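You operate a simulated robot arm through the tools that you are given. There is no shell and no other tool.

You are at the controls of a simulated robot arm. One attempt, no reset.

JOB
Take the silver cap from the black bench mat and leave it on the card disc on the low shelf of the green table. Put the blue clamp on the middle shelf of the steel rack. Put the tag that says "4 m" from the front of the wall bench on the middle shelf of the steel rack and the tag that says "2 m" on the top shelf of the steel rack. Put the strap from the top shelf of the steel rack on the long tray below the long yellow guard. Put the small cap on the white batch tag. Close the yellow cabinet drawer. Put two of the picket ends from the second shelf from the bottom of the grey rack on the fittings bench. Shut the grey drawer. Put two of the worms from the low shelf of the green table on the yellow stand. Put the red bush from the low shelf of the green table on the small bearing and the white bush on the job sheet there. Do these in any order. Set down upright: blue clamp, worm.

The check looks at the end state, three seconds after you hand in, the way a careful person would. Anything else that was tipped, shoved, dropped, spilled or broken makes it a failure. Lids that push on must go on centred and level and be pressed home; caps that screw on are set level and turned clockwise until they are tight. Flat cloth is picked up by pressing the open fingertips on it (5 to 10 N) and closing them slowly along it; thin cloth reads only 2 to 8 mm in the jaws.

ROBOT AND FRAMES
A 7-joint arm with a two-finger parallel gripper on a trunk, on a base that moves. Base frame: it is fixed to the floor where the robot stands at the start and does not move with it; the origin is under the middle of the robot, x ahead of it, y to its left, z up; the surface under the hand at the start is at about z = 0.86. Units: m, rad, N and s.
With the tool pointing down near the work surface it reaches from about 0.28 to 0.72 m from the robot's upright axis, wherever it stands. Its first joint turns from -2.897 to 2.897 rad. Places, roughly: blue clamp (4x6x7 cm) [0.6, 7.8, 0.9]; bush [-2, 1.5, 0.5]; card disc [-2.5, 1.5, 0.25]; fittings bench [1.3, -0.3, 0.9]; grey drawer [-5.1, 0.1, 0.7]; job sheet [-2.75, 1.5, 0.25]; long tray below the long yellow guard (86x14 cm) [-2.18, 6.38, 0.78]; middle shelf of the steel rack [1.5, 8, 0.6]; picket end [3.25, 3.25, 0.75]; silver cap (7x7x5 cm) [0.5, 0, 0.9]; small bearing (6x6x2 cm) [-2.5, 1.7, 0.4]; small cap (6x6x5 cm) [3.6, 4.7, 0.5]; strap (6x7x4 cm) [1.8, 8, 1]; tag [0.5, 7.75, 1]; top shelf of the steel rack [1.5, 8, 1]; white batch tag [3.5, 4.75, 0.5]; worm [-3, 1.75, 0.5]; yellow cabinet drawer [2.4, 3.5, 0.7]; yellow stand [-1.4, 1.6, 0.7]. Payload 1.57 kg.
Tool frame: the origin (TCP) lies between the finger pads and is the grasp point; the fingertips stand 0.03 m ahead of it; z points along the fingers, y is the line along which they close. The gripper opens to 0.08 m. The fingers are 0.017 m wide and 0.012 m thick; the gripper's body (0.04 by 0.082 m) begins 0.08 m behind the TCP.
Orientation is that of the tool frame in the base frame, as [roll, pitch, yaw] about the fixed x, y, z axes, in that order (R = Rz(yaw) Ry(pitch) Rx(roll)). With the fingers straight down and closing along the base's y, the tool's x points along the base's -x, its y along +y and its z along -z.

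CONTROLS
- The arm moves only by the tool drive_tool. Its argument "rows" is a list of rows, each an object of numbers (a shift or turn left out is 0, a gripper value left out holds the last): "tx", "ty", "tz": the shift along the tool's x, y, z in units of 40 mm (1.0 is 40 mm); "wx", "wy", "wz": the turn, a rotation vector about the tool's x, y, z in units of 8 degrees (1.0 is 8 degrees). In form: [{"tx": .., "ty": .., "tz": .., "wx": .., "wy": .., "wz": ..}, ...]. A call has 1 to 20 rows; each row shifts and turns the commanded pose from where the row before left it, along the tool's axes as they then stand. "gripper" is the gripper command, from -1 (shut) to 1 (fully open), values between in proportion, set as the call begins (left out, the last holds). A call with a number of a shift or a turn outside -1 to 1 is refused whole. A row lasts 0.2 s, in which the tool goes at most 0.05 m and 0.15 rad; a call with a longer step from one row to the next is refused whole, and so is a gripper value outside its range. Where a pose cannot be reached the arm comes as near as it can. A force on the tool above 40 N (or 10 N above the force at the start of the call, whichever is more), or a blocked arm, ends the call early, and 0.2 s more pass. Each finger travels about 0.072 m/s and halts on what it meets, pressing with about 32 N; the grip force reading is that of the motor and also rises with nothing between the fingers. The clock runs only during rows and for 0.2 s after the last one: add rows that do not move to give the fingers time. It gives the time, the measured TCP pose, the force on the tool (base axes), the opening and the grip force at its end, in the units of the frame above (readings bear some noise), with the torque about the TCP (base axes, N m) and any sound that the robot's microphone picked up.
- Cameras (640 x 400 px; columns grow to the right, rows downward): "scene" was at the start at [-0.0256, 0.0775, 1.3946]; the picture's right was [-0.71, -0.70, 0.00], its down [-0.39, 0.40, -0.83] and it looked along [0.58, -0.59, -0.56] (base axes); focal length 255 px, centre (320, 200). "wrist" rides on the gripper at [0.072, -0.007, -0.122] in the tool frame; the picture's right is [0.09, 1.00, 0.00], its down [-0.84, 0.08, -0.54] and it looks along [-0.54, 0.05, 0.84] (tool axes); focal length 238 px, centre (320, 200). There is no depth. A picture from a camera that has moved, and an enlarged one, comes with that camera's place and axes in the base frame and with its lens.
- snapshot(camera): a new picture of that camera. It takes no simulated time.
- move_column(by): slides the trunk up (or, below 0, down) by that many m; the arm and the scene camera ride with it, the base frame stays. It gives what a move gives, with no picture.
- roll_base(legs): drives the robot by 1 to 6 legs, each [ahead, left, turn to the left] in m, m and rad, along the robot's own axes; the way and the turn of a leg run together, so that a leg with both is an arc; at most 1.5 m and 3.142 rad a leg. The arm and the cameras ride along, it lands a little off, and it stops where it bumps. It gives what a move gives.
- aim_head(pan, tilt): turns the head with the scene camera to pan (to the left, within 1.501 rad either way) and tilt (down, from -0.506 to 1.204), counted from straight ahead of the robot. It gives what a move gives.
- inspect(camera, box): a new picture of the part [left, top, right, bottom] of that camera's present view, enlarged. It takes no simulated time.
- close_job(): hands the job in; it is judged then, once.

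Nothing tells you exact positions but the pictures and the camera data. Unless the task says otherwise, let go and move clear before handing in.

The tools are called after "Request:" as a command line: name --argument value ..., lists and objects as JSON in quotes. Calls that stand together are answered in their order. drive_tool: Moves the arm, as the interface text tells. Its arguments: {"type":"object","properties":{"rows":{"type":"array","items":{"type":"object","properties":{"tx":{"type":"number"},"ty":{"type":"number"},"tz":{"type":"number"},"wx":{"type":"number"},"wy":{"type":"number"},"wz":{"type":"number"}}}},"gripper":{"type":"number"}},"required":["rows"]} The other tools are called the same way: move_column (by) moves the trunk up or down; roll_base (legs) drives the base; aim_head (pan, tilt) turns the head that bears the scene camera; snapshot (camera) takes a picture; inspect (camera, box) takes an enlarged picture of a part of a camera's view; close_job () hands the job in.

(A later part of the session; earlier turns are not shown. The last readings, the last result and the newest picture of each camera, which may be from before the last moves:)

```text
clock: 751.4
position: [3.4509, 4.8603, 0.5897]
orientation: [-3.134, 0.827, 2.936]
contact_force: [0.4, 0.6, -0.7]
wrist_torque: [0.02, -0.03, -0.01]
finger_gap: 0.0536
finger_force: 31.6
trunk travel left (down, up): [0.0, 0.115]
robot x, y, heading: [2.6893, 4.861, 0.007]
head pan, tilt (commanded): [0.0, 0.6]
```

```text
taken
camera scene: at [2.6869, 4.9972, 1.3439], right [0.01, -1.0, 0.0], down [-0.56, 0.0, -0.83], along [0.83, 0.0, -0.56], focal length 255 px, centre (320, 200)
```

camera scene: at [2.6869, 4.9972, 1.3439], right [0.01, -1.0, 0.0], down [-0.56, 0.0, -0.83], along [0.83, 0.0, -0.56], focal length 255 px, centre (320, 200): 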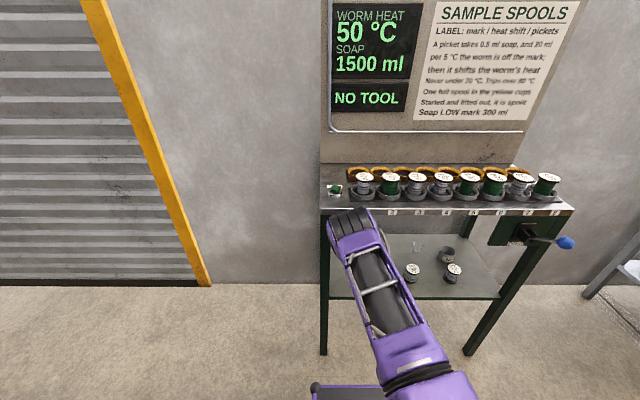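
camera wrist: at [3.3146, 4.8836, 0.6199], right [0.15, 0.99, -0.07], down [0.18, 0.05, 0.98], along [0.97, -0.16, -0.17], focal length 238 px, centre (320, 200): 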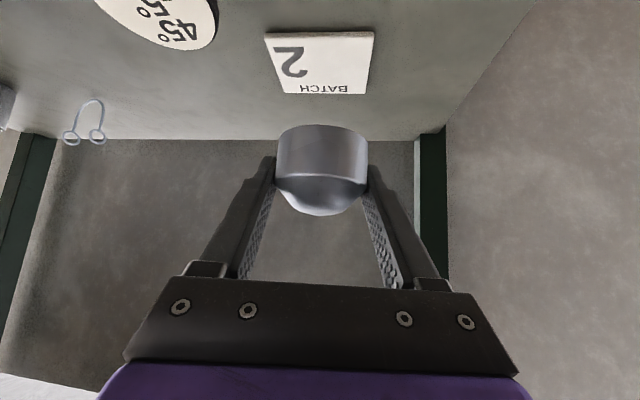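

Request:
drive_tool --rows '[{"tx": 0.36, "tz": 0.333}, {"tx": 0.36, "tz": 0.333}, {"tx": 0.36, "tz": 0.333}, {}]'

Request:
roll_base --legs '[[0.056, -0.016, -0.004]]'

Request:
snapshot --camera "wrist"

Request:
snapshot --camera "scene"

```text
clock: 752.4
position: [3.4513, 4.8608, 0.5322]
orientation: [-3.134, 0.826, 2.936]
contact_force: [0.1, -0.9, -0.4]
wrist_torque: [-0.01, -0.02, 0.04]
finger_gap: 0.0532
finger_force: 32.3
trunk travel left (down, up): [0.0, 0.115]
robot x, y, heading: [2.6875, 4.8551, 0.005]
head pan, tilt (commanded): [0.0, 0.6]
```

```text
clock: 753.4
position: [3.5072, 4.8411, 0.531]
orientation: [-3.135, 0.826, 2.932]
contact_force: [-0.2, 0.3, -1.4]
wrist_torque: [0.0, 0.0, -0.01]
finger_gap: 0.0535
finger_force: 32.0
trunk travel left (down, up): [0.0, 0.115]
robot x, y, heading: [2.7412, 4.8424, 0.001]
head pan, tilt (commanded): [0.0, 0.6]
```

```text
taken
camera wrist: at [3.3703, 4.8645, 0.5609], right [0.15, 0.99, -0.07], down [0.18, 0.04, 0.98], along [0.97, -0.16, -0.17], focal length 238 px, centre (320, 200)
```

wrist: 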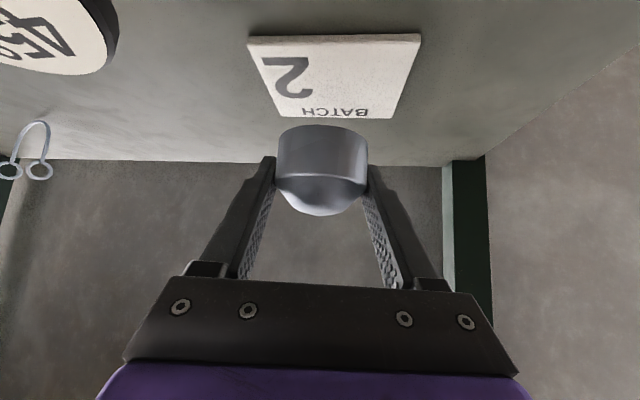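

```text
taken
camera scene: at [2.7429, 4.9815, 1.3439], right [0.0, -1.0, 0.0], down [-0.56, 0.0, -0.83], along [0.83, 0.0, -0.56], focal length 255 px, centre (320, 200)
```

scene: 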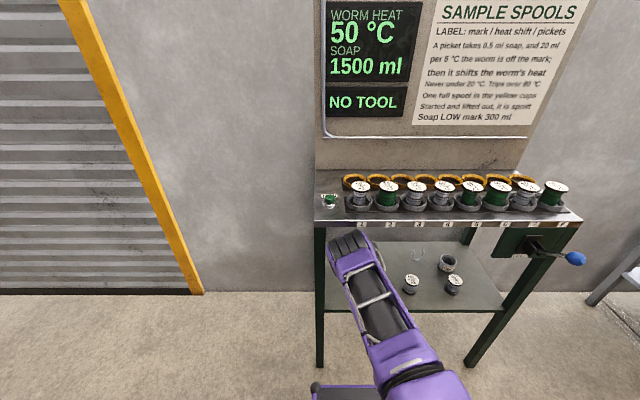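

Request:
drive_tool --rows '[{"tx": 0.23, "tz": 0.212, "ty": 0.03}, {"tx": 0.23, "tz": 0.212, "ty": 0.03}, {}]'

Request:
inspect --camera "wrist" --box '[180, 0, 460, 220]'

```text
clock: 754.2
position: [3.5072, 4.8435, 0.5062]
orientation: [-3.135, 0.825, 2.933]
contact_force: [0.7, -0.4, -1.2]
wrist_torque: [-0.02, 0.0, 0.01]
finger_gap: 0.0533
finger_force: 32.6
trunk travel left (down, up): [0.0, 0.115]
robot x, y, heading: [2.7409, 4.8377, -0.002]
head pan, tilt (commanded): [0.0, 0.6]
```

```text
1.82 times, centred on (320, 110) of wrist
camera zoom: at [3.3707, 4.8666, 0.5356], right [0.15, 0.99, -0.07], down [0.18, 0.04, 0.98], along [0.97, -0.16, -0.17], focal length 433 px, centre (320, 364)
```

zoom: 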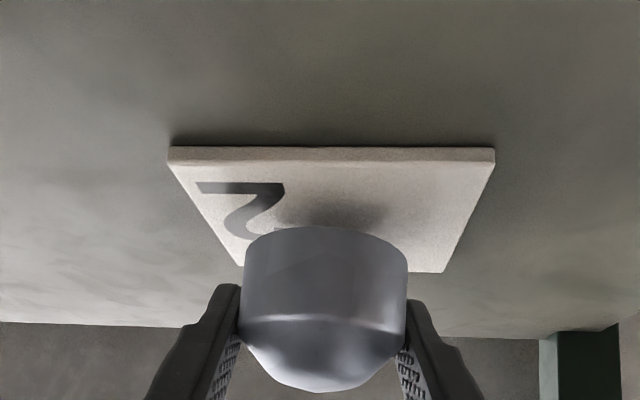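

Request:
drive_tool --rows '[{"tx": 0.16, "tz": -0.025}, {}]'

Request:
drive_tool --rows '[{"tx": 0.037, "tz": 0.034}, {}]'

Request:
drive_tool --rows '[{"tx": 0.037, "tz": 0.034}, {}]'

Request:
inspect --camera "wrist" --box '[180, 0, 460, 220]'

```text
clock: 754.8
position: [3.5025, 4.8451, 0.502]
orientation: [-3.136, 0.825, 2.932]
contact_force: [0.2, -0.2, -0.2]
wrist_torque: [-0.02, 0.02, 0.04]
finger_gap: 0.0532
finger_force: 32.3
trunk travel left (down, up): [0.0, 0.115]
robot x, y, heading: [2.7441, 4.8417, 0.004]
head pan, tilt (commanded): [0.0, 0.6]
```

```text
clock: 755.4
position: [3.5029, 4.8445, 0.4988]
orientation: [-3.134, 0.827, 2.932]
contact_force: [0.7, 0.5, -1.6]
wrist_torque: [0.03, 0.01, -0.02]
finger_gap: 0.0534
finger_force: 32.1
trunk travel left (down, up): [0.0, 0.115]
robot x, y, heading: [2.745, 4.84, 0.002]
head pan, tilt (commanded): [0.0, 0.6]
```

```text
clock: 756.0
position: [3.5028, 4.8443, 0.4985]
orientation: [-3.132, 0.827, 2.933]
contact_force: [-0.4, 0.5, -0.5]
wrist_torque: [0.0, 0.01, -0.03]
finger_gap: 0.0534
finger_force: 31.8
trunk travel left (down, up): [0.0, 0.115]
robot x, y, heading: [2.7445, 4.8399, 0.003]
head pan, tilt (commanded): [0.0, 0.6]
```

```text
1.82 times, centred on (320, 110) of wrist
camera zoom: at [3.3659, 4.8674, 0.5276], right [0.15, 0.99, -0.07], down [0.18, 0.04, 0.98], along [0.97, -0.16, -0.17], focal length 433 px, centre (320, 364)
```

zoom: 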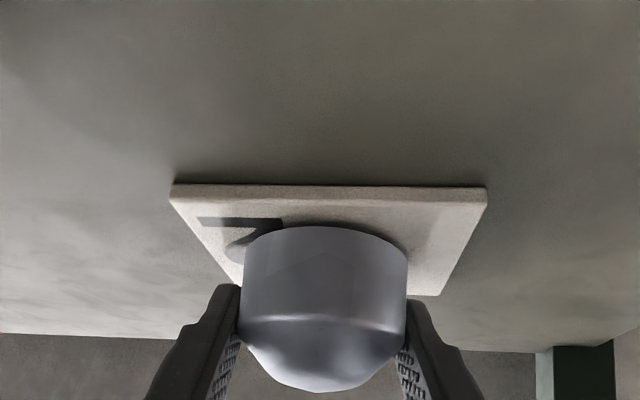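

Request:
drive_tool --rows '[{"tx": 0.037, "tz": 0.034}, {}]'

Request:
drive_tool --rows '[{"tx": 0.037, "tz": 0.034}, {}]'

Request:
drive_tool --rows '[{"tx": 0.037, "tz": 0.034}, {}]'

```text
clock: 756.6
position: [3.5023, 4.8449, 0.4961]
orientation: [-3.134, 0.825, 2.93]
contact_force: [-0.7, -0.5, -1.0]
wrist_torque: [0.03, 0.01, 0.02]
finger_gap: 0.0536
finger_force: 32.0
trunk travel left (down, up): [0.0, 0.115]
robot x, y, heading: [2.7406, 4.8394, 0.001]
head pan, tilt (commanded): [0.0, 0.6]
```

```text
clock: 757.2
position: [3.503, 4.8437, 0.4939]
orientation: [-3.135, 0.828, 2.932]
contact_force: [0.1, -0.5, 0.9]
wrist_torque: [-0.02, 0.04, 0.0]
finger_gap: 0.0534
finger_force: 31.8
trunk travel left (down, up): [0.0, 0.115]
robot x, y, heading: [2.7411, 4.8423, 0.003]
head pan, tilt (commanded): [0.0, 0.6]
```

```text
clock: 757.8
position: [3.5041, 4.8447, 0.4933]
orientation: [-3.135, 0.831, 2.932]
contact_force: [-0.5, -0.9, 9.5]
wrist_torque: [0.03, 0.32, 0.05]
finger_gap: 0.0534
finger_force: 31.8
trunk travel left (down, up): [0.0, 0.115]
robot x, y, heading: [2.7452, 4.8444, 0.002]
head pan, tilt (commanded): [0.0, 0.6]
```

Request:
drive_tool --rows '[{"tx": 0.03, "tz": 0.027}, {}]'

Request:
inspect --camera "wrist" --box '[180, 0, 460, 220]'

```text
clock: 758.4
position: [3.5031, 4.8449, 0.4943]
orientation: [-3.136, 0.832, 2.93]
contact_force: [-1.6, -0.1, 21.5]
wrist_torque: [0.05, 0.57, 0.02]
finger_gap: 0.0534
finger_force: 32.5
trunk travel left (down, up): [0.0, 0.115]
robot x, y, heading: [2.7411, 4.8408, 0.005]
head pan, tilt (commanded): [0.0, 0.6]
```

```text
1.82 times, centred on (320, 110) of wrist
camera zoom: at [3.3669, 4.868, 0.5227], right [0.15, 0.99, -0.07], down [0.18, 0.04, 0.98], along [0.97, -0.16, -0.17], focal length 433 px, centre (320, 364)
```

zoom: 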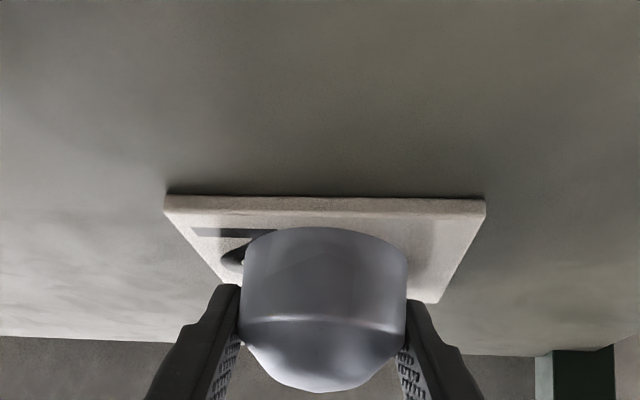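

Request:
drive_tool --rows '[{"tx": -0.03, "tz": -0.027}, {}]'

Request:
drive_tool --rows '[{}, {}, {}]' --gripper 1

Request:
drive_tool --rows '[{"tz": -0.35}, {"tz": -0.35}, {}]'

Request:
snapshot --camera "wrist"

```text
clock: 759.0
position: [3.5023, 4.8453, 0.4932]
orientation: [-3.134, 0.828, 2.931]
contact_force: [6.0, -0.6, 17.2]
wrist_torque: [0.06, 0.26, 0.02]
finger_gap: 0.0531
finger_force: 32.2
trunk travel left (down, up): [0.0, 0.115]
robot x, y, heading: [2.7449, 4.842, 0.004]
head pan, tilt (commanded): [0.0, 0.6]
```

```text
clock: 759.8
position: [3.5006, 4.8445, 0.4926]
orientation: [-3.135, 0.828, 2.931]
contact_force: [-1.3, -4.4, 13.6]
wrist_torque: [0.36, -0.31, -0.08]
finger_gap: 0.0755
finger_force: 0.1
trunk travel left (down, up): [0.0, 0.115]
robot x, y, heading: [2.7433, 4.8406, -0.003]
head pan, tilt (commanded): [0.0, 0.6]
```

```text
clock: 760.6
position: [3.4808, 4.8482, 0.5101]
orientation: [-3.131, 0.825, 2.93]
contact_force: [-0.2, 0.2, -0.1]
wrist_torque: [-0.02, -0.03, 0.0]
finger_gap: 0.08
finger_force: 0.0
trunk travel left (down, up): [0.0, 0.115]
robot x, y, heading: [2.7411, 4.8408, -0.004]
head pan, tilt (commanded): [0.0, 0.6]
```

```text
taken
camera wrist: at [3.3449, 4.8723, 0.5399], right [0.15, 0.99, -0.07], down [0.18, 0.04, 0.98], along [0.97, -0.16, -0.17], focal length 238 px, centre (320, 200)
```

wrist: 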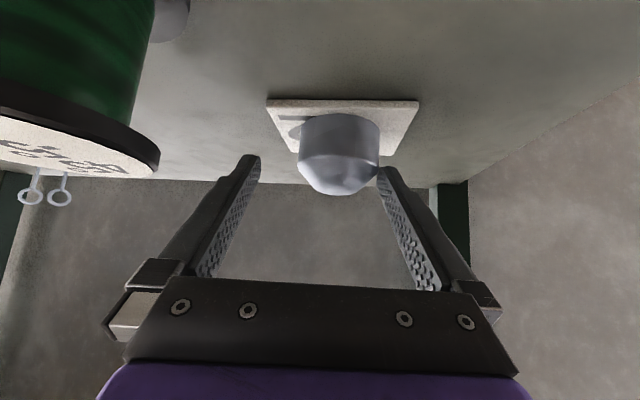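

The cap is on the tag, though the opening finger dragged tag and cap together about a centimetre. The right finger is close to the cap, so I centre the hand on it before backing away.

Request:
drive_tool --rows '[{"ty": 0.15}, {"ty": 0.15}, {}]'

Request:
snapshot --camera "wrist"

```text
clock: 761.4
position: [3.4845, 4.8601, 0.5093]
orientation: [-3.133, 0.824, 2.933]
contact_force: [-0.5, -0.2, -0.3]
wrist_torque: [-0.01, 0.0, 0.04]
finger_gap: 0.0801
finger_force: 0.0
trunk travel left (down, up): [0.0, 0.115]
robot x, y, heading: [2.7424, 4.8437, 0.003]
head pan, tilt (commanded): [0.0, 0.6]
```

```text
taken
camera wrist: at [3.3484, 4.8837, 0.5402], right [0.15, 0.99, -0.07], down [0.18, 0.04, 0.98], along [0.97, -0.16, -0.17], focal length 238 px, centre (320, 200)
```

wrist: 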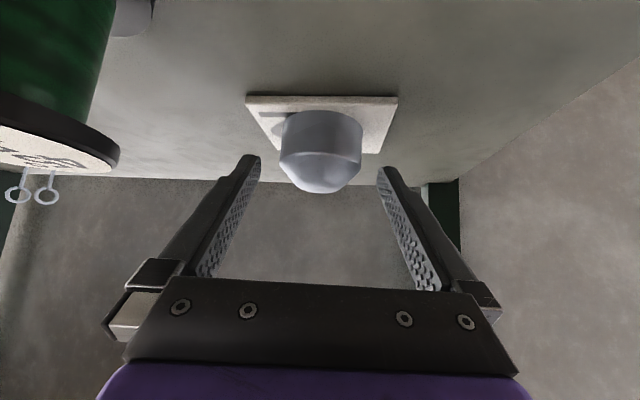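

Request:
drive_tool --rows '[{"tz": -0.25}, {"tz": -0.25}, {}]'

Request:
roll_base --legs '[[-0.06, 0.012, 0]]'

Request:
snapshot --camera "wrist"

Request:
roll_base --legs '[[-0.3, 0, 0]]'

Request:
snapshot --camera "scene"

```text
clock: 762.2
position: [3.471, 4.8621, 0.5241]
orientation: [-3.137, 0.826, 2.932]
contact_force: [0.0, -1.2, 0.6]
wrist_torque: [0.03, 0.01, -0.03]
finger_gap: 0.0802
finger_force: 0.0
trunk travel left (down, up): [0.0, 0.115]
robot x, y, heading: [2.7412, 4.8404, 0.004]
head pan, tilt (commanded): [0.0, 0.6]
```

```text
clock: 763.2
position: [3.4125, 4.8745, 0.5244]
orientation: [-3.135, 0.826, 2.933]
contact_force: [0.0, -0.1, -0.1]
wrist_torque: [0.01, 0.02, 0.02]
finger_gap: 0.0801
finger_force: 0.0
trunk travel left (down, up): [0.0, 0.115]
robot x, y, heading: [2.6846, 4.8538, 0.001]
head pan, tilt (commanded): [0.0, 0.6]
```

```text
taken
camera wrist: at [3.2749, 4.8987, 0.554], right [0.15, 0.99, -0.07], down [0.18, 0.04, 0.98], along [0.97, -0.16, -0.17], focal length 238 px, centre (320, 200)
```

wrist: 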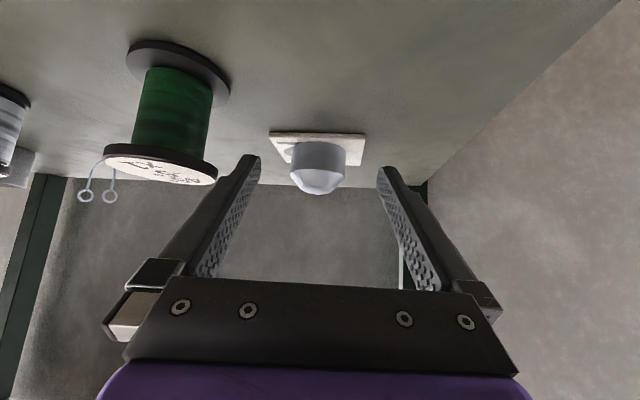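

```text
clock: 765.2
position: [3.1117, 4.8753, 0.5245]
orientation: [-3.132, 0.825, 2.934]
contact_force: [0.6, 0.1, 0.7]
wrist_torque: [-0.03, 0.05, 0.03]
finger_gap: 0.0799
finger_force: 0.0
trunk travel left (down, up): [0.0, 0.115]
robot x, y, heading: [2.3852, 4.8543, -0.003]
head pan, tilt (commanded): [0.0, 0.6]
```

```text
taken
camera scene: at [2.3843, 4.9929, 1.3439], right [0.0, -1.0, 0.0], down [-0.56, 0.0, -0.83], along [0.83, 0.0, -0.56], focal length 255 px, centre (320, 200)
```

scene: 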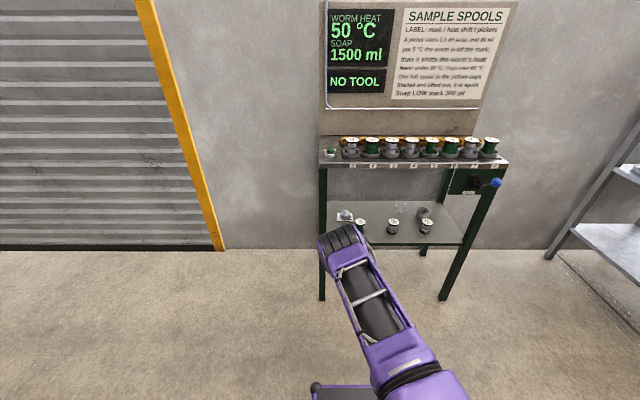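

The small cap sits on the batch tag. I fold the arm up and turn to look toward the steel rack and wall bench at y ≈ 8.

Request:
drive_tool --rows '[{"tx": -0.18, "tz": -0.955, "wy": 0.4925}, {"tx": -0.12, "tz": -0.965, "wy": 0.4925}, {"tx": -0.05, "tz": -0.97, "wy": 0.4925}, {"tx": 0.015, "tz": -0.97, "wy": 0.4925}, {"tx": 0.08, "tz": -0.97, "wy": 0.4925}, {"tx": 0.15, "tz": -0.96, "wy": 0.4925}, {"tx": 0.215, "tz": -0.95, "wy": 0.4925}, {"tx": 0.28, "tz": -0.93, "wy": 0.4925}, {"tx": 0.34, "tz": -0.91, "wy": 0.4925}, {"tx": 0.405, "tz": -0.88, "wy": 0.4925}, {"tx": 0.465, "tz": -0.855, "wy": 0.4925}, {"tx": 0.525, "tz": -0.82, "wy": 0.4925}, {"wz": -0.7}, {"wz": -0.7}, {}]'

Request:
move_column --by 0.05

Request:
roll_base --legs '[[-0.3, 0, 0], [0, 0, 1.57]]'

Request:
aim_head --pan 0.3 --tilt 0.3

Request:
snapshot --camera "scene"

```text
clock: 768.4
position: [2.8409, 4.9368, 0.9]
orientation: [-3.138, -0.001, 3.124]
contact_force: [0.3, 0.2, -0.2]
wrist_torque: [-0.01, -0.02, 0.03]
finger_gap: 0.0801
finger_force: 0.2
trunk travel left (down, up): [0.0, 0.115]
robot x, y, heading: [2.382, 4.8526, 0.005]
head pan, tilt (commanded): [0.0, 0.6]
```

```text
clock: 769.3
position: [2.8421, 4.9352, 0.9499]
orientation: [-3.136, -0.002, 3.125]
contact_force: [0.7, 0.1, 0.5]
wrist_torque: [0.02, 0.0, -0.01]
finger_gap: 0.08
finger_force: 0.0
trunk travel left (down, up): [-0.05, 0.065]
robot x, y, heading: [2.3842, 4.8499, 0.004]
head pan, tilt (commanded): [0.0, 0.6]
```

```text
clock: 775.3
position: [2.0042, 5.3111, 0.9497]
orientation: [-3.136, 0.001, -1.598]
contact_force: [0.9, -0.3, 0.2]
wrist_torque: [-0.01, 0.05, 0.02]
finger_gap: 0.0799
finger_force: 0.0
trunk travel left (down, up): [-0.05, 0.065]
robot x, y, heading: [2.0852, 4.85, 1.567]
head pan, tilt (commanded): [0.0, 0.6]
```

```text
clock: 776.1
position: [2.0036, 5.3105, 0.95]
orientation: [-3.137, 0.0, -1.597]
contact_force: [-0.2, -0.2, 0.9]
wrist_torque: [0.0, 0.07, 0.0]
finger_gap: 0.0799
finger_force: 0.1
trunk travel left (down, up): [-0.05, 0.065]
robot x, y, heading: [2.0852, 4.8511, 1.567]
head pan, tilt (commanded): [0.3, 0.3]
```

```text
taken
camera scene: at [1.918, 4.8525, 1.4213], right [0.96, 0.29, 0.0], down [0.09, -0.28, -0.96], along [-0.28, 0.91, -0.3], focal length 255 px, centre (320, 200)
```

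scene: 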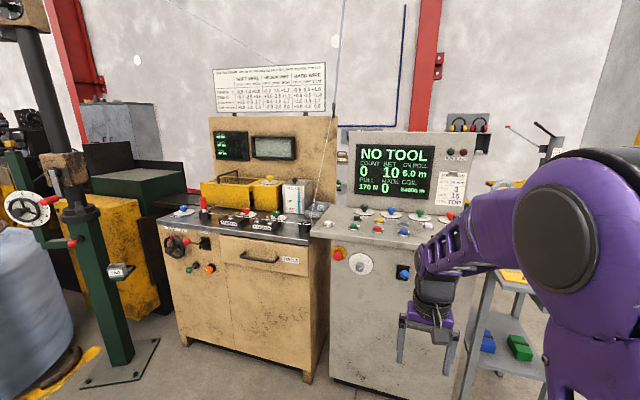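

Request:
roll_base --legs '[[0, -1.1, 0]]'

Request:
aim_head --pan 0.4 --tilt 0.3

Request:
snapshot --camera "scene"

```text
clock: 784.6
position: [2.9358, 5.3061, 0.9492]
orientation: [-3.138, 0.002, -1.591]
contact_force: [-0.3, 0.3, -0.2]
wrist_torque: [0.03, 0.01, 0.0]
finger_gap: 0.0799
finger_force: 0.0
trunk travel left (down, up): [-0.05, 0.065]
robot x, y, heading: [3.0188, 4.8485, 1.574]
head pan, tilt (commanded): [0.3, 0.3]
stopped in leg 1: the robot was blocked; the commanded pose is now the measured one
```

```text
clock: 785.2
position: [2.9366, 5.3056, 0.9502]
orientation: [-3.135, 0.0, -1.592]
contact_force: [0.1, 0.6, 0.7]
wrist_torque: [0.0, -0.02, 0.0]
finger_gap: 0.0801
finger_force: 0.1
trunk travel left (down, up): [-0.05, 0.065]
robot x, y, heading: [3.018, 4.8463, 1.573]
head pan, tilt (commanded): [0.4, 0.3]
```

```text
taken
camera scene: at [2.8456, 4.8444, 1.4214], right [0.92, 0.39, 0.0], down [0.12, -0.27, -0.96], along [-0.37, 0.88, -0.3], focal length 255 px, centre (320, 200)
```

scene: 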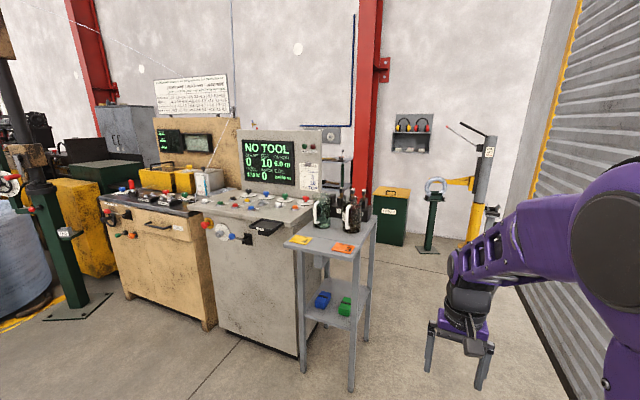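

I bumped the sample stand's leg with the base side. I back off left and check that the stand's items are still in place.

Request:
roll_base --legs '[[0, 0.25, 0]]'

Request:
aim_head --pan -1.5 --tilt 0.6

Request:
snapshot --camera "scene"

```text
clock: 788.2
position: [2.6904, 5.3063, 0.9499]
orientation: [-3.137, 0.0, -1.592]
contact_force: [-0.6, -0.2, 0.6]
wrist_torque: [0.02, 0.0, -0.01]
finger_gap: 0.0801
finger_force: 0.0
trunk travel left (down, up): [-0.05, 0.065]
robot x, y, heading: [2.7744, 4.8493, 1.568]
head pan, tilt (commanded): [0.4, 0.3]
```

```text
clock: 790.1
position: [2.6924, 5.306, 0.9499]
orientation: [-3.137, 0.001, -1.591]
contact_force: [0.2, 0.1, -0.1]
wrist_torque: [-0.03, 0.0, -0.01]
finger_gap: 0.08
finger_force: 0.0
trunk travel left (down, up): [-0.05, 0.065]
robot x, y, heading: [2.7768, 4.8441, 1.571]
head pan, tilt (commanded): [-1.499, 0.6]
```

```text
taken
camera scene: at [2.7233, 4.7646, 1.3939], right [0.07, -1.0, 0.0], down [-0.56, -0.04, -0.83], along [0.82, 0.06, -0.56], focal length 255 px, centre (320, 200)
```

scene: 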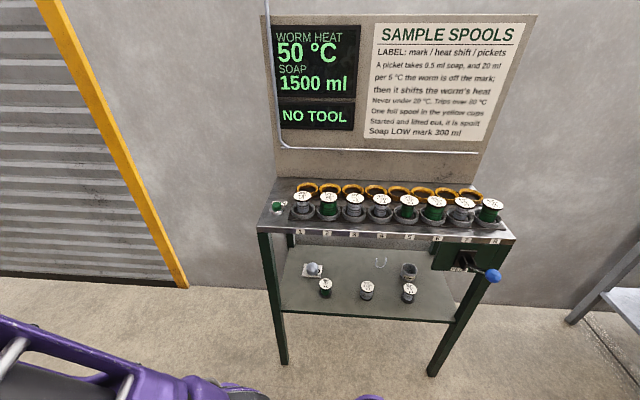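

Request:
inspect --camera "scene" --box '[260, 230, 460, 330]'

Request:
inspect --camera "scene" --box '[250, 170, 530, 260]'

```text
3.20 times, centred on (360, 280) of scene
camera zoom: at [2.7233, 4.7646, 1.3939], right [0.07, -1.0, 0.0], down [-0.56, -0.04, -0.83], along [0.82, 0.06, -0.56], focal length 816 px, centre (192, -56)
```

zoom: 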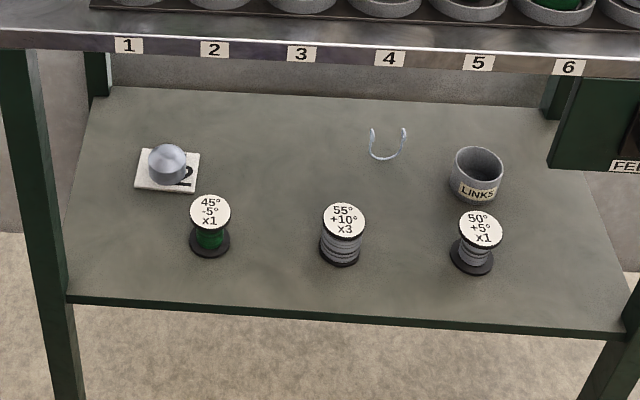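

```text
2.29 times, centred on (390, 215) of scene
camera zoom: at [2.7233, 4.7646, 1.3939], right [0.07, -1.0, 0.0], down [-0.56, -0.04, -0.83], along [0.82, 0.06, -0.56], focal length 583 px, centre (160, 166)
```

zoom: 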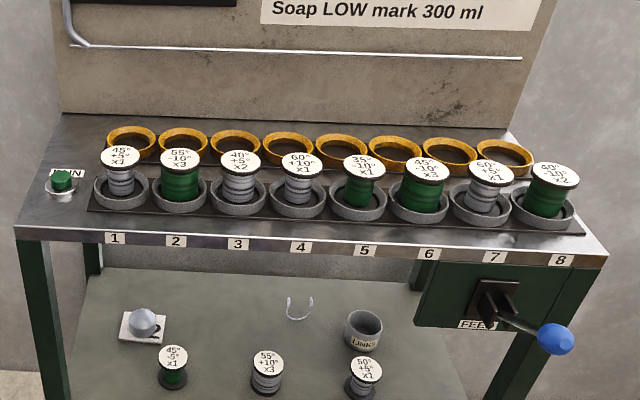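

Everything on the stand is fine. The way to the steel rack leads past the small bottle stand, so I drive up along x ≈ 2.95 to y ≈ 6.9 and turn to look.

Request:
roll_base --legs '[[0.5, 0, 0], [0, -0.2, 0], [1.45, 0, 0], [0, 0, 1.4]]'

Request:
aim_head --pan 0.0 --tilt 0.35

Request:
snapshot --camera "scene"

```text
clock: 805.5
position: [2.5009, 6.7959, 0.9495]
orientation: [-3.138, -0.002, -0.187]
contact_force: [0.3, 0.0, 0.0]
wrist_torque: [-0.02, 0.03, -0.01]
finger_gap: 0.0799
finger_force: 0.0
trunk travel left (down, up): [-0.05, 0.065]
robot x, y, heading: [2.9622, 6.7997, 2.973]
head pan, tilt (commanded): [-1.499, 0.6]
```

```text
clock: 807.1
position: [2.5016, 6.7943, 0.9492]
orientation: [-3.138, 0.0, -0.19]
contact_force: [-0.8, -1.3, 0.3]
wrist_torque: [-0.03, 0.04, 0.01]
finger_gap: 0.0802
finger_force: 0.0
trunk travel left (down, up): [-0.05, 0.065]
robot x, y, heading: [2.9684, 6.7966, 2.975]
head pan, tilt (commanded): [0.0, 0.351]
```

```text
taken
camera scene: at [2.9422, 6.6626, 1.4166], right [0.17, 0.99, 0.0], down [0.34, -0.06, -0.94], along [-0.93, 0.16, -0.34], focal length 255 px, centre (320, 200)
```

scene: 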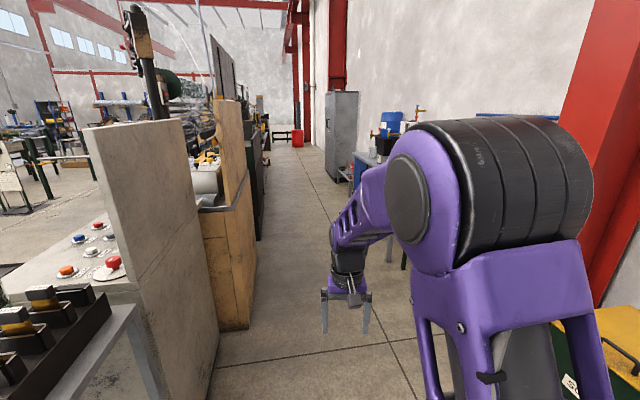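

Request:
roll_base --legs '[[0, 0, 0.16], [1.3, 0, 0]]'

Request:
roll_base --legs '[[0, 0, -1.57]]'

Request:
aim_head --pan 0.5 --tilt 0.45

Request:
snapshot --camera "scene"

Request:
aim_head --pan -0.2 --tilt 0.45

Request:
snapshot --camera "scene"

```text
clock: 814.3
position: [1.2089, 6.7285, 0.9497]
orientation: [-3.136, 0.0, -0.027]
contact_force: [0.1, -1.4, 0.4]
wrist_torque: [0.01, -0.03, 0.0]
finger_gap: 0.0802
finger_force: 0.0
trunk travel left (down, up): [-0.05, 0.065]
robot x, y, heading: [1.6701, 6.8059, 3.138]
head pan, tilt (commanded): [0.0, 0.351]
```

```text
clock: 817.5
position: [1.4039, 7.1888, 0.9506]
orientation: [-3.133, 0.002, -1.157]
contact_force: [-0.8, -0.3, -0.7]
wrist_torque: [0.02, 0.01, 0.0]
finger_gap: 0.0798
finger_force: 0.1
trunk travel left (down, up): [-0.05, 0.065]
robot x, y, heading: [1.6709, 6.8098, 2.009]
head pan, tilt (commanded): [0.0, 0.351]
stopped in leg 1: the robot was blocked; the commanded pose is now the measured one
```

```text
clock: 818.4
position: [1.4035, 7.1883, 0.95]
orientation: [-3.134, 0.001, -1.157]
contact_force: [-0.3, -0.2, -0.1]
wrist_torque: [0.01, 0.0, -0.01]
finger_gap: 0.0801
finger_force: 0.1
trunk travel left (down, up): [-0.05, 0.065]
robot x, y, heading: [1.6701, 6.8049, 2.011]
head pan, tilt (commanded): [0.499, 0.45]
```

```text
taken
camera scene: at [1.5109, 6.7213, 1.4075], right [0.59, 0.81, 0.0], down [0.35, -0.26, -0.9], along [-0.72, 0.53, -0.44], focal length 255 px, centre (320, 200)
```

scene: 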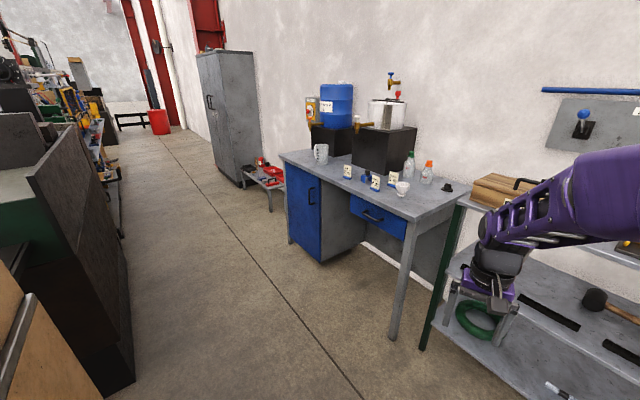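

```text
clock: 819.5
position: [1.4044, 7.1888, 0.9494]
orientation: [-3.134, 0.001, -1.157]
contact_force: [0.1, -0.8, -0.3]
wrist_torque: [-0.02, 0.0, 0.01]
finger_gap: 0.08
finger_force: 0.0
trunk travel left (down, up): [-0.05, 0.065]
robot x, y, heading: [1.6736, 6.8068, 2.012]
head pan, tilt (commanded): [-0.201, 0.45]
```

```text
taken
camera scene: at [1.5633, 6.7562, 1.4074], right [0.97, 0.24, 0.0], down [0.1, -0.42, -0.9], along [-0.21, 0.88, -0.44], focal length 255 px, centre (320, 200)
```

scene: 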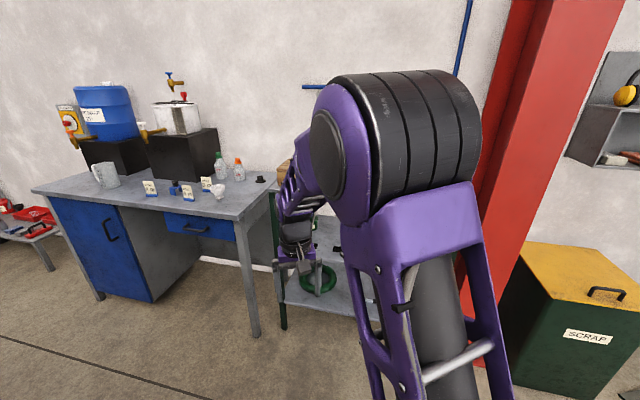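

I can see the wall bench with small tag cards and a blue clamp on its front, and the steel rack to its right. The base corner touched a machine behind me, so I move forward a little before finishing the turn.

Request:
roll_base --legs '[[0.16, 0, 0], [0, 0, -0.44]]'

Request:
aim_head --pan 0.6 --tilt 0.5

Request:
snapshot --camera "scene"

Request:
snapshot --camera "wrist"

```text
clock: 822.2
position: [1.5217, 7.4104, 0.9493]
orientation: [-3.135, 0.0, -1.597]
contact_force: [0.3, 0.4, 0.1]
wrist_torque: [-0.04, 0.01, -0.01]
finger_gap: 0.0802
finger_force: 0.0
trunk travel left (down, up): [-0.05, 0.065]
robot x, y, heading: [1.6041, 6.9517, 1.569]
head pan, tilt (commanded): [-0.201, 0.45]
```

```text
clock: 823.3
position: [1.5229, 7.4104, 0.949]
orientation: [-3.134, 0.001, -1.596]
contact_force: [0.5, -0.1, 0.2]
wrist_torque: [-0.01, 0.01, 0.04]
finger_gap: 0.08
finger_force: 0.1
trunk travel left (down, up): [-0.05, 0.065]
robot x, y, heading: [1.6085, 6.951, 1.572]
head pan, tilt (commanded): [0.6, 0.499]
```

```text
taken
camera scene: at [1.4144, 6.938, 1.403], right [0.83, 0.56, 0.0], down [0.27, -0.4, -0.88], along [-0.5, 0.73, -0.48], focal length 255 px, centre (320, 200)
```

scene: 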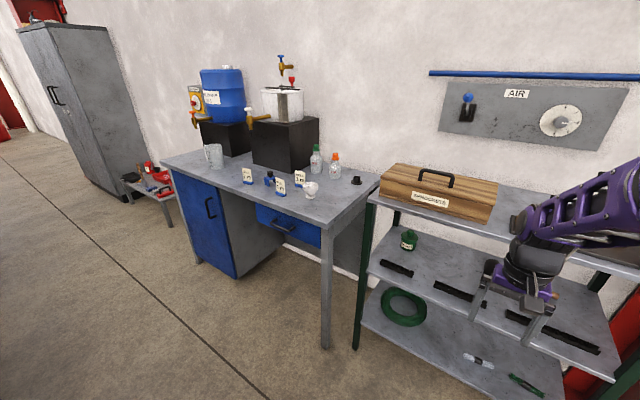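

```text
taken
camera wrist: at [1.5269, 7.3387, 1.0716], right [-1.0, -0.07, -0.01], down [-0.06, 0.84, 0.54], along [-0.03, 0.54, -0.84], focal length 238 px, centre (320, 200)
```

wrist: 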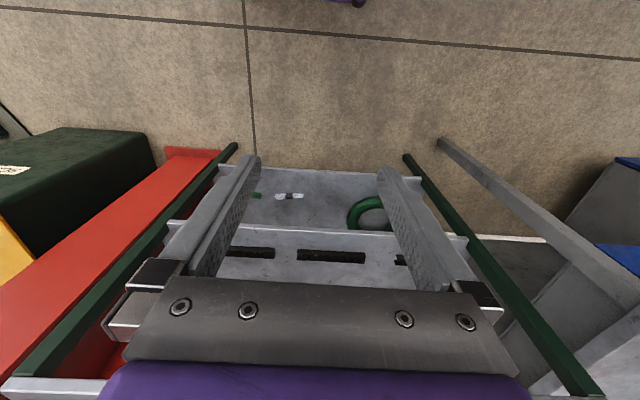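

Request:
inspect --camera "scene" --box '[220, 130, 400, 240]'

Request:
inspect --camera "scene" --box '[360, 150, 640, 320]'

```text
3.56 times, centred on (310, 185) of scene
camera zoom: at [1.4144, 6.938, 1.403], right [0.83, 0.56, 0.0], down [0.27, -0.4, -0.88], along [-0.5, 0.73, -0.48], focal length 906 px, centre (356, 253)
```

zoom: 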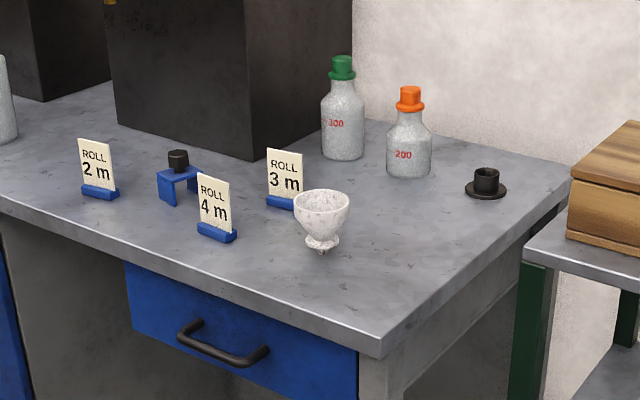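

```text
2.29 times, centred on (500, 235) of scene
camera zoom: at [1.4144, 6.938, 1.403], right [0.83, 0.56, 0.0], down [0.27, -0.4, -0.88], along [-0.5, 0.73, -0.48], focal length 583 px, centre (-91, 120)
```

zoom: 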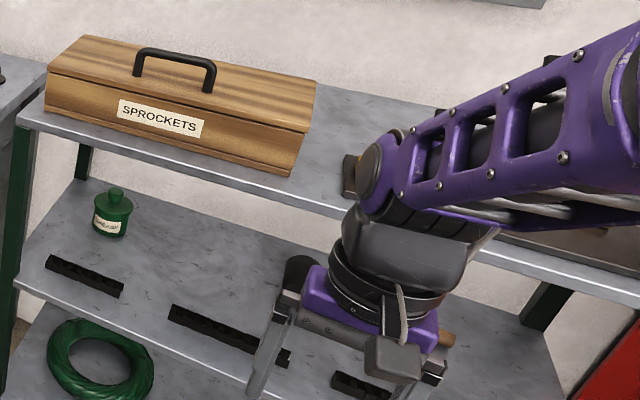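

The tags read 2 m, 4 m and 3 m; the 4 m tag is near (0.68, 7.69), the 2 m tag near (0.46, 7.70) and the blue clamp near (0.57, 7.74). First I check the rack's top shelf for the strap, looking past the arm.

Request:
roll_base --legs '[[0, 0.6, 0]]'

Request:
aim_head --pan -0.6 --tilt 0.4

Request:
snapshot --camera "scene"

Request:
snapshot --camera "wrist"

```text
clock: 829.6
position: [0.9157, 7.4088, 0.9502]
orientation: [-3.133, 0.002, -1.59]
contact_force: [-0.9, 0.6, 0.2]
wrist_torque: [0.0, 0.0, 0.02]
finger_gap: 0.0798
finger_force: 0.1
trunk travel left (down, up): [-0.05, 0.065]
robot x, y, heading: [0.9972, 6.9519, 1.577]
head pan, tilt (commanded): [0.6, 0.499]
```

```text
clock: 831.0
position: [0.9166, 7.4104, 0.949]
orientation: [-3.134, 0.001, -1.59]
contact_force: [-0.1, 0.5, 0.0]
wrist_torque: [-0.01, -0.01, -0.01]
finger_gap: 0.0799
finger_force: 0.1
trunk travel left (down, up): [-0.05, 0.065]
robot x, y, heading: [0.9962, 6.9499, 1.572]
head pan, tilt (commanded): [-0.6, 0.4]
```

```text
taken
camera scene: at [0.9136, 6.938, 1.4121], right [0.83, -0.56, 0.0], down [-0.22, -0.32, -0.92], along [0.52, 0.76, -0.39], focal length 255 px, centre (320, 200)
```

scene: 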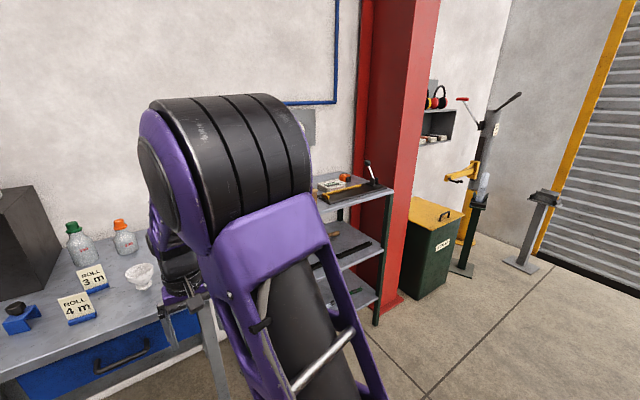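

```text
taken
camera wrist: at [0.9208, 7.3375, 1.0716], right [-1.0, -0.07, -0.01], down [-0.06, 0.84, 0.54], along [-0.03, 0.54, -0.84], focal length 238 px, centre (320, 200)
```

wrist: 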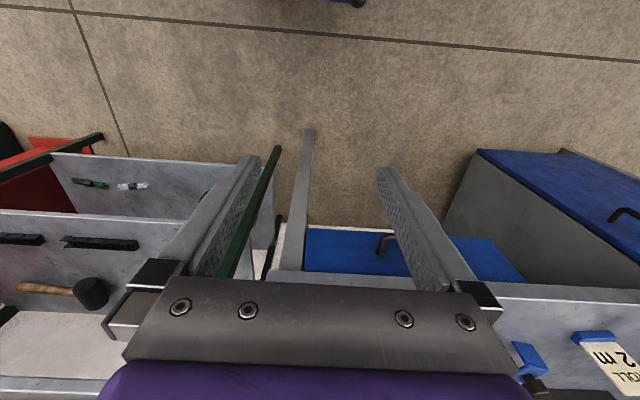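

Request:
inspect --camera "scene" --box '[300, 140, 420, 220]'

Request:
inspect --camera "scene" --box '[0, 250, 180, 350]'

```text
5.00 times, centred on (360, 180) of scene
camera zoom: at [0.9136, 6.938, 1.4121], right [0.83, -0.56, 0.0], down [-0.22, -0.32, -0.92], along [0.52, 0.76, -0.39], focal length 1275 px, centre (120, 300)
```

zoom: 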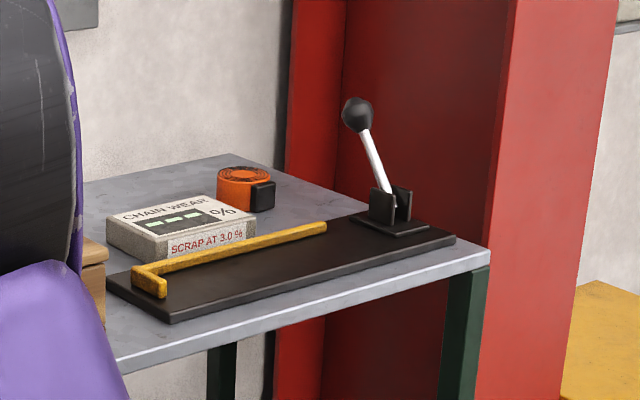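

```text
3.56 times, centred on (90, 300) of scene
camera zoom: at [0.9136, 6.938, 1.4121], right [0.83, -0.56, 0.0], down [-0.22, -0.32, -0.92], along [0.52, 0.76, -0.39], focal length 906 px, centre (1138, -156)
```

zoom: 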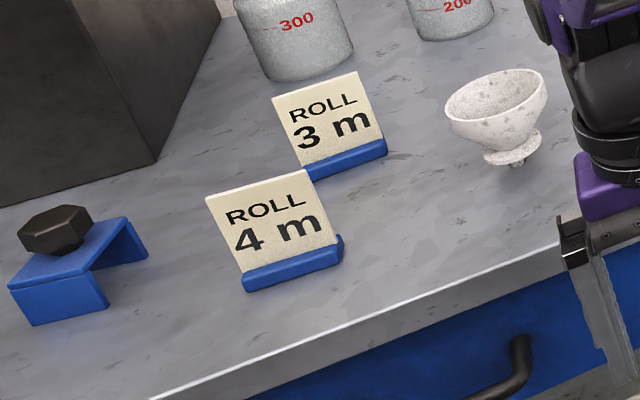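

I found the strap: an orange coil with a black buckle on the rack's top shelf. I start with the blue clamp and move in front of it.

Request:
roll_base --legs '[[0, 0.36, 0]]'

Request:
drive_tool --rows '[{"ty": -0.9}, {"ty": -0.9}, {}]'

Request:
snapshot --camera "wrist"

Request:
aim_head --pan 0.0 --tilt 0.6

Request:
snapshot --camera "scene"

```text
clock: 835.0
position: [0.5551, 7.4064, 0.9508]
orientation: [-3.135, 0.002, -1.586]
contact_force: [0.4, -0.9, -0.5]
wrist_torque: [-0.01, 0.0, -0.02]
finger_gap: 0.0801
finger_force: 0.0
trunk travel left (down, up): [-0.05, 0.065]
robot x, y, heading: [0.6391, 6.9493, 1.584]
head pan, tilt (commanded): [-0.6, 0.4]
```

```text
clock: 835.8
position: [0.6286, 7.4068, 0.949]
orientation: [-3.136, 0.002, -1.584]
contact_force: [0.1, -0.8, 0.4]
wrist_torque: [-0.02, 0.0, -0.01]
finger_gap: 0.0797
finger_force: 0.1
trunk travel left (down, up): [-0.05, 0.065]
robot x, y, heading: [0.6452, 6.9525, 1.582]
head pan, tilt (commanded): [-0.6, 0.4]
```

```text
taken
camera wrist: at [0.6327, 7.3343, 1.0718], right [-1.0, -0.08, -0.01], down [-0.07, 0.84, 0.54], along [-0.04, 0.54, -0.84], focal length 238 px, centre (320, 200)
```

wrist: 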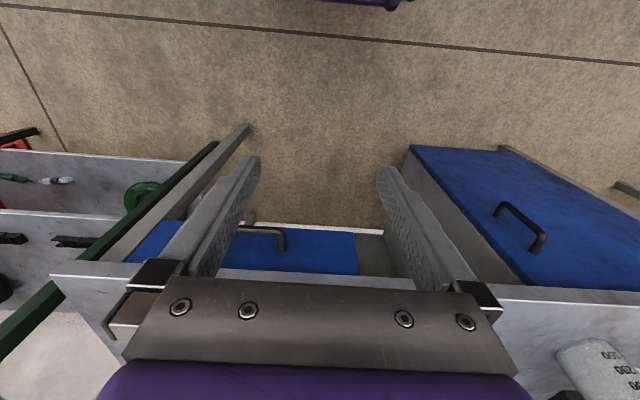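

```text
clock: 836.8
position: [0.6285, 7.4065, 0.9498]
orientation: [-3.137, 0.003, -1.585]
contact_force: [0.5, 0.6, 0.4]
wrist_torque: [0.0, 0.03, -0.02]
finger_gap: 0.0798
finger_force: 0.0
trunk travel left (down, up): [-0.05, 0.065]
robot x, y, heading: [0.6388, 6.9496, 1.577]
head pan, tilt (commanded): [0.0, 0.6]
```

```text
taken
camera scene: at [0.5026, 6.947, 1.3939], right [1.0, 0.01, 0.0], down [0.0, -0.56, -0.83], along [-0.01, 0.83, -0.56], focal length 255 px, centre (320, 200)
```

scene: 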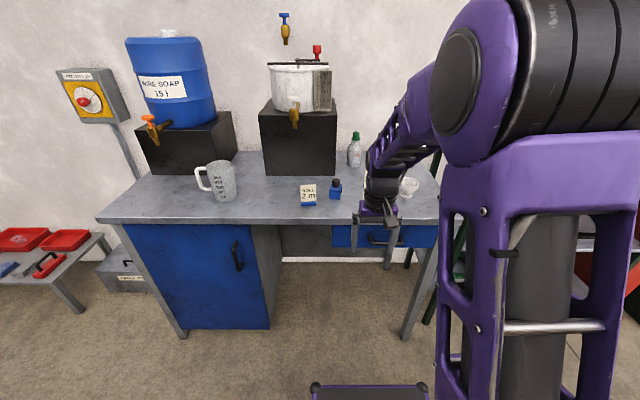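

Request:
drive_tool --rows '[{"tx": -0.4375, "tz": -0.125, "ty": 0.1, "wy": -0.703}, {"tx": -0.4475, "tz": -0.0825, "ty": 0.1, "wy": -0.703}, {"tx": -0.455, "tz": -0.0375, "ty": 0.1, "wy": -0.703}, {"tx": -0.455, "tz": 0.0075, "ty": 0.1, "wy": -0.703}, {"tx": -0.4525, "tz": 0.0525, "ty": 0.1, "wy": -0.703}, {"tx": -0.445, "tz": 0.095, "ty": 0.1, "wy": -0.703}, {"tx": -0.435, "tz": 0.1375, "ty": 0.1, "wy": -0.703}, {"tx": -0.4175, "tz": 0.18, "ty": 0.1, "wy": -0.703}, {}]'

Request:
snapshot --camera "wrist"

Request:
inspect --camera "wrist" --box '[220, 60, 460, 210]'

```text
clock: 838.8
position: [0.5973, 7.547, 0.9905]
orientation: [-3.132, 0.788, -1.58]
contact_force: [-0.7, 1.1, 0.2]
wrist_torque: [0.03, 0.0, -0.01]
finger_gap: 0.0799
finger_force: 0.1
trunk travel left (down, up): [-0.05, 0.065]
robot x, y, heading: [0.6437, 6.9467, 1.579]
head pan, tilt (commanded): [0.0, 0.6]
```

```text
taken
camera wrist: at [0.6024, 7.4099, 1.0256], right [-1.0, -0.05, -0.07], down [-0.08, 0.21, 0.97], along [-0.03, 0.98, -0.21], focal length 238 px, centre (320, 200)
```

wrist: 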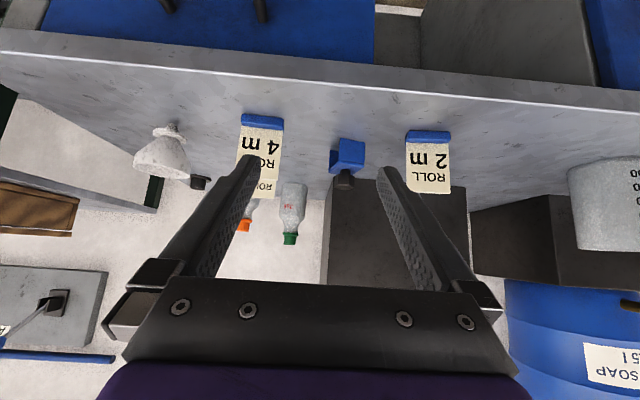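

```text
2.67 times, centred on (340, 135) of wrist
camera zoom: at [0.6024, 7.4099, 1.0256], right [-1.0, -0.05, -0.07], down [-0.08, 0.21, 0.97], along [-0.03, 0.98, -0.21], focal length 636 px, centre (267, 373)
```

zoom: 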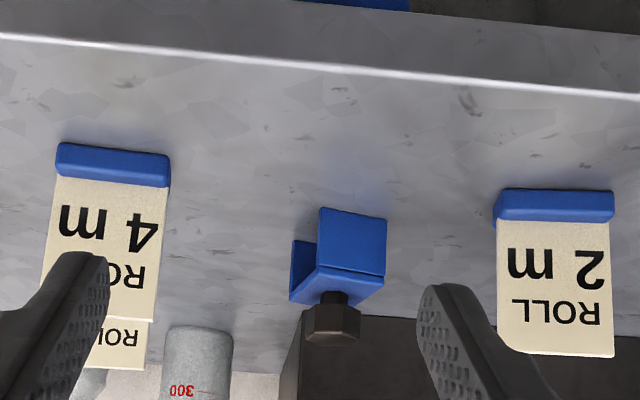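

Request:
drive_tool --rows '[{"tx": -0.43, "tz": 0.6, "ty": 0.37}, {"tx": -0.43, "tz": 0.7, "ty": 0.37}, {"tx": -0.43, "tz": 0.775, "ty": 0.37}, {"tx": -0.43, "tz": 0.775}, {"tx": -0.43, "tz": 0.775}, {}]'

Request:
inspect --camera "wrist" --box '[220, 80, 420, 205]'

```text
clock: 840.2
position: [0.5559, 7.7108, 0.948]
orientation: [-3.134, 0.787, -1.578]
contact_force: [-0.6, 0.0, 0.1]
wrist_torque: [0.03, 0.0, -0.01]
finger_gap: 0.0801
finger_force: 0.1
trunk travel left (down, up): [-0.05, 0.065]
robot x, y, heading: [0.6395, 6.9514, 1.581]
head pan, tilt (commanded): [0.0, 0.6]
```

```text
3.20 times, centred on (320, 142) of wrist
camera zoom: at [0.5605, 7.5742, 0.9843], right [-1.0, -0.05, -0.07], down [-0.08, 0.21, 0.97], along [-0.03, 0.98, -0.21], focal length 763 px, centre (320, 384)
```

zoom: 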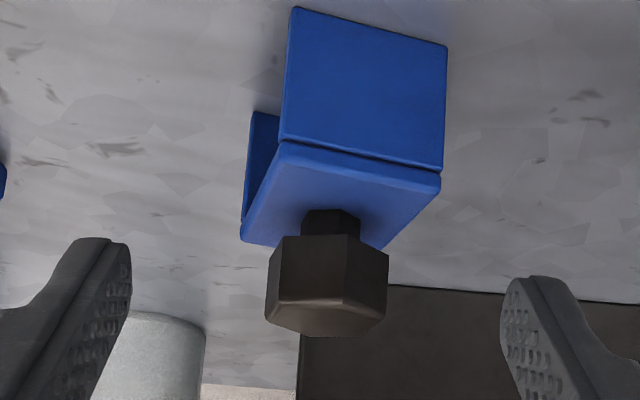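

Request:
drive_tool --rows '[{"tx": -0.206, "tz": 0.464, "ty": 0.02}, {"tx": -0.206, "tz": 0.464, "ty": 0.02}, {}]'

Request:
inspect --camera "wrist" --box '[220, 80, 420, 205]'

```text
clock: 841.0
position: [0.5545, 7.7482, 0.9337]
orientation: [-3.134, 0.786, -1.58]
contact_force: [0.5, 0.0, 0.7]
wrist_torque: [-0.01, -0.03, 0.03]
finger_gap: 0.0801
finger_force: 0.1
trunk travel left (down, up): [-0.05, 0.065]
robot x, y, heading: [0.6431, 6.9487, 1.584]
head pan, tilt (commanded): [0.0, 0.6]
```

```text
3.20 times, centred on (320, 142) of wrist
camera zoom: at [0.5591, 7.6117, 0.9694], right [-1.0, -0.05, -0.07], down [-0.08, 0.21, 0.97], along [-0.03, 0.98, -0.21], focal length 763 px, centre (320, 384)
```

zoom: 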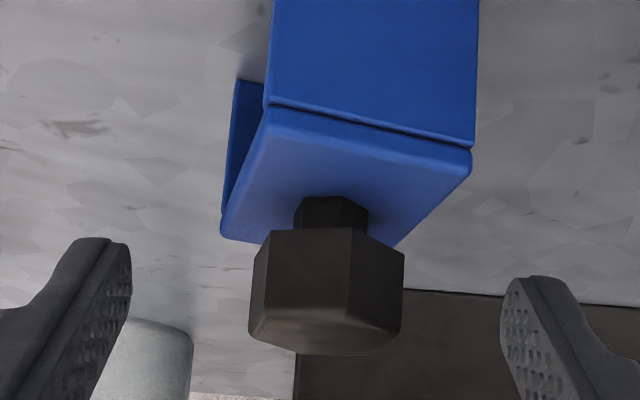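

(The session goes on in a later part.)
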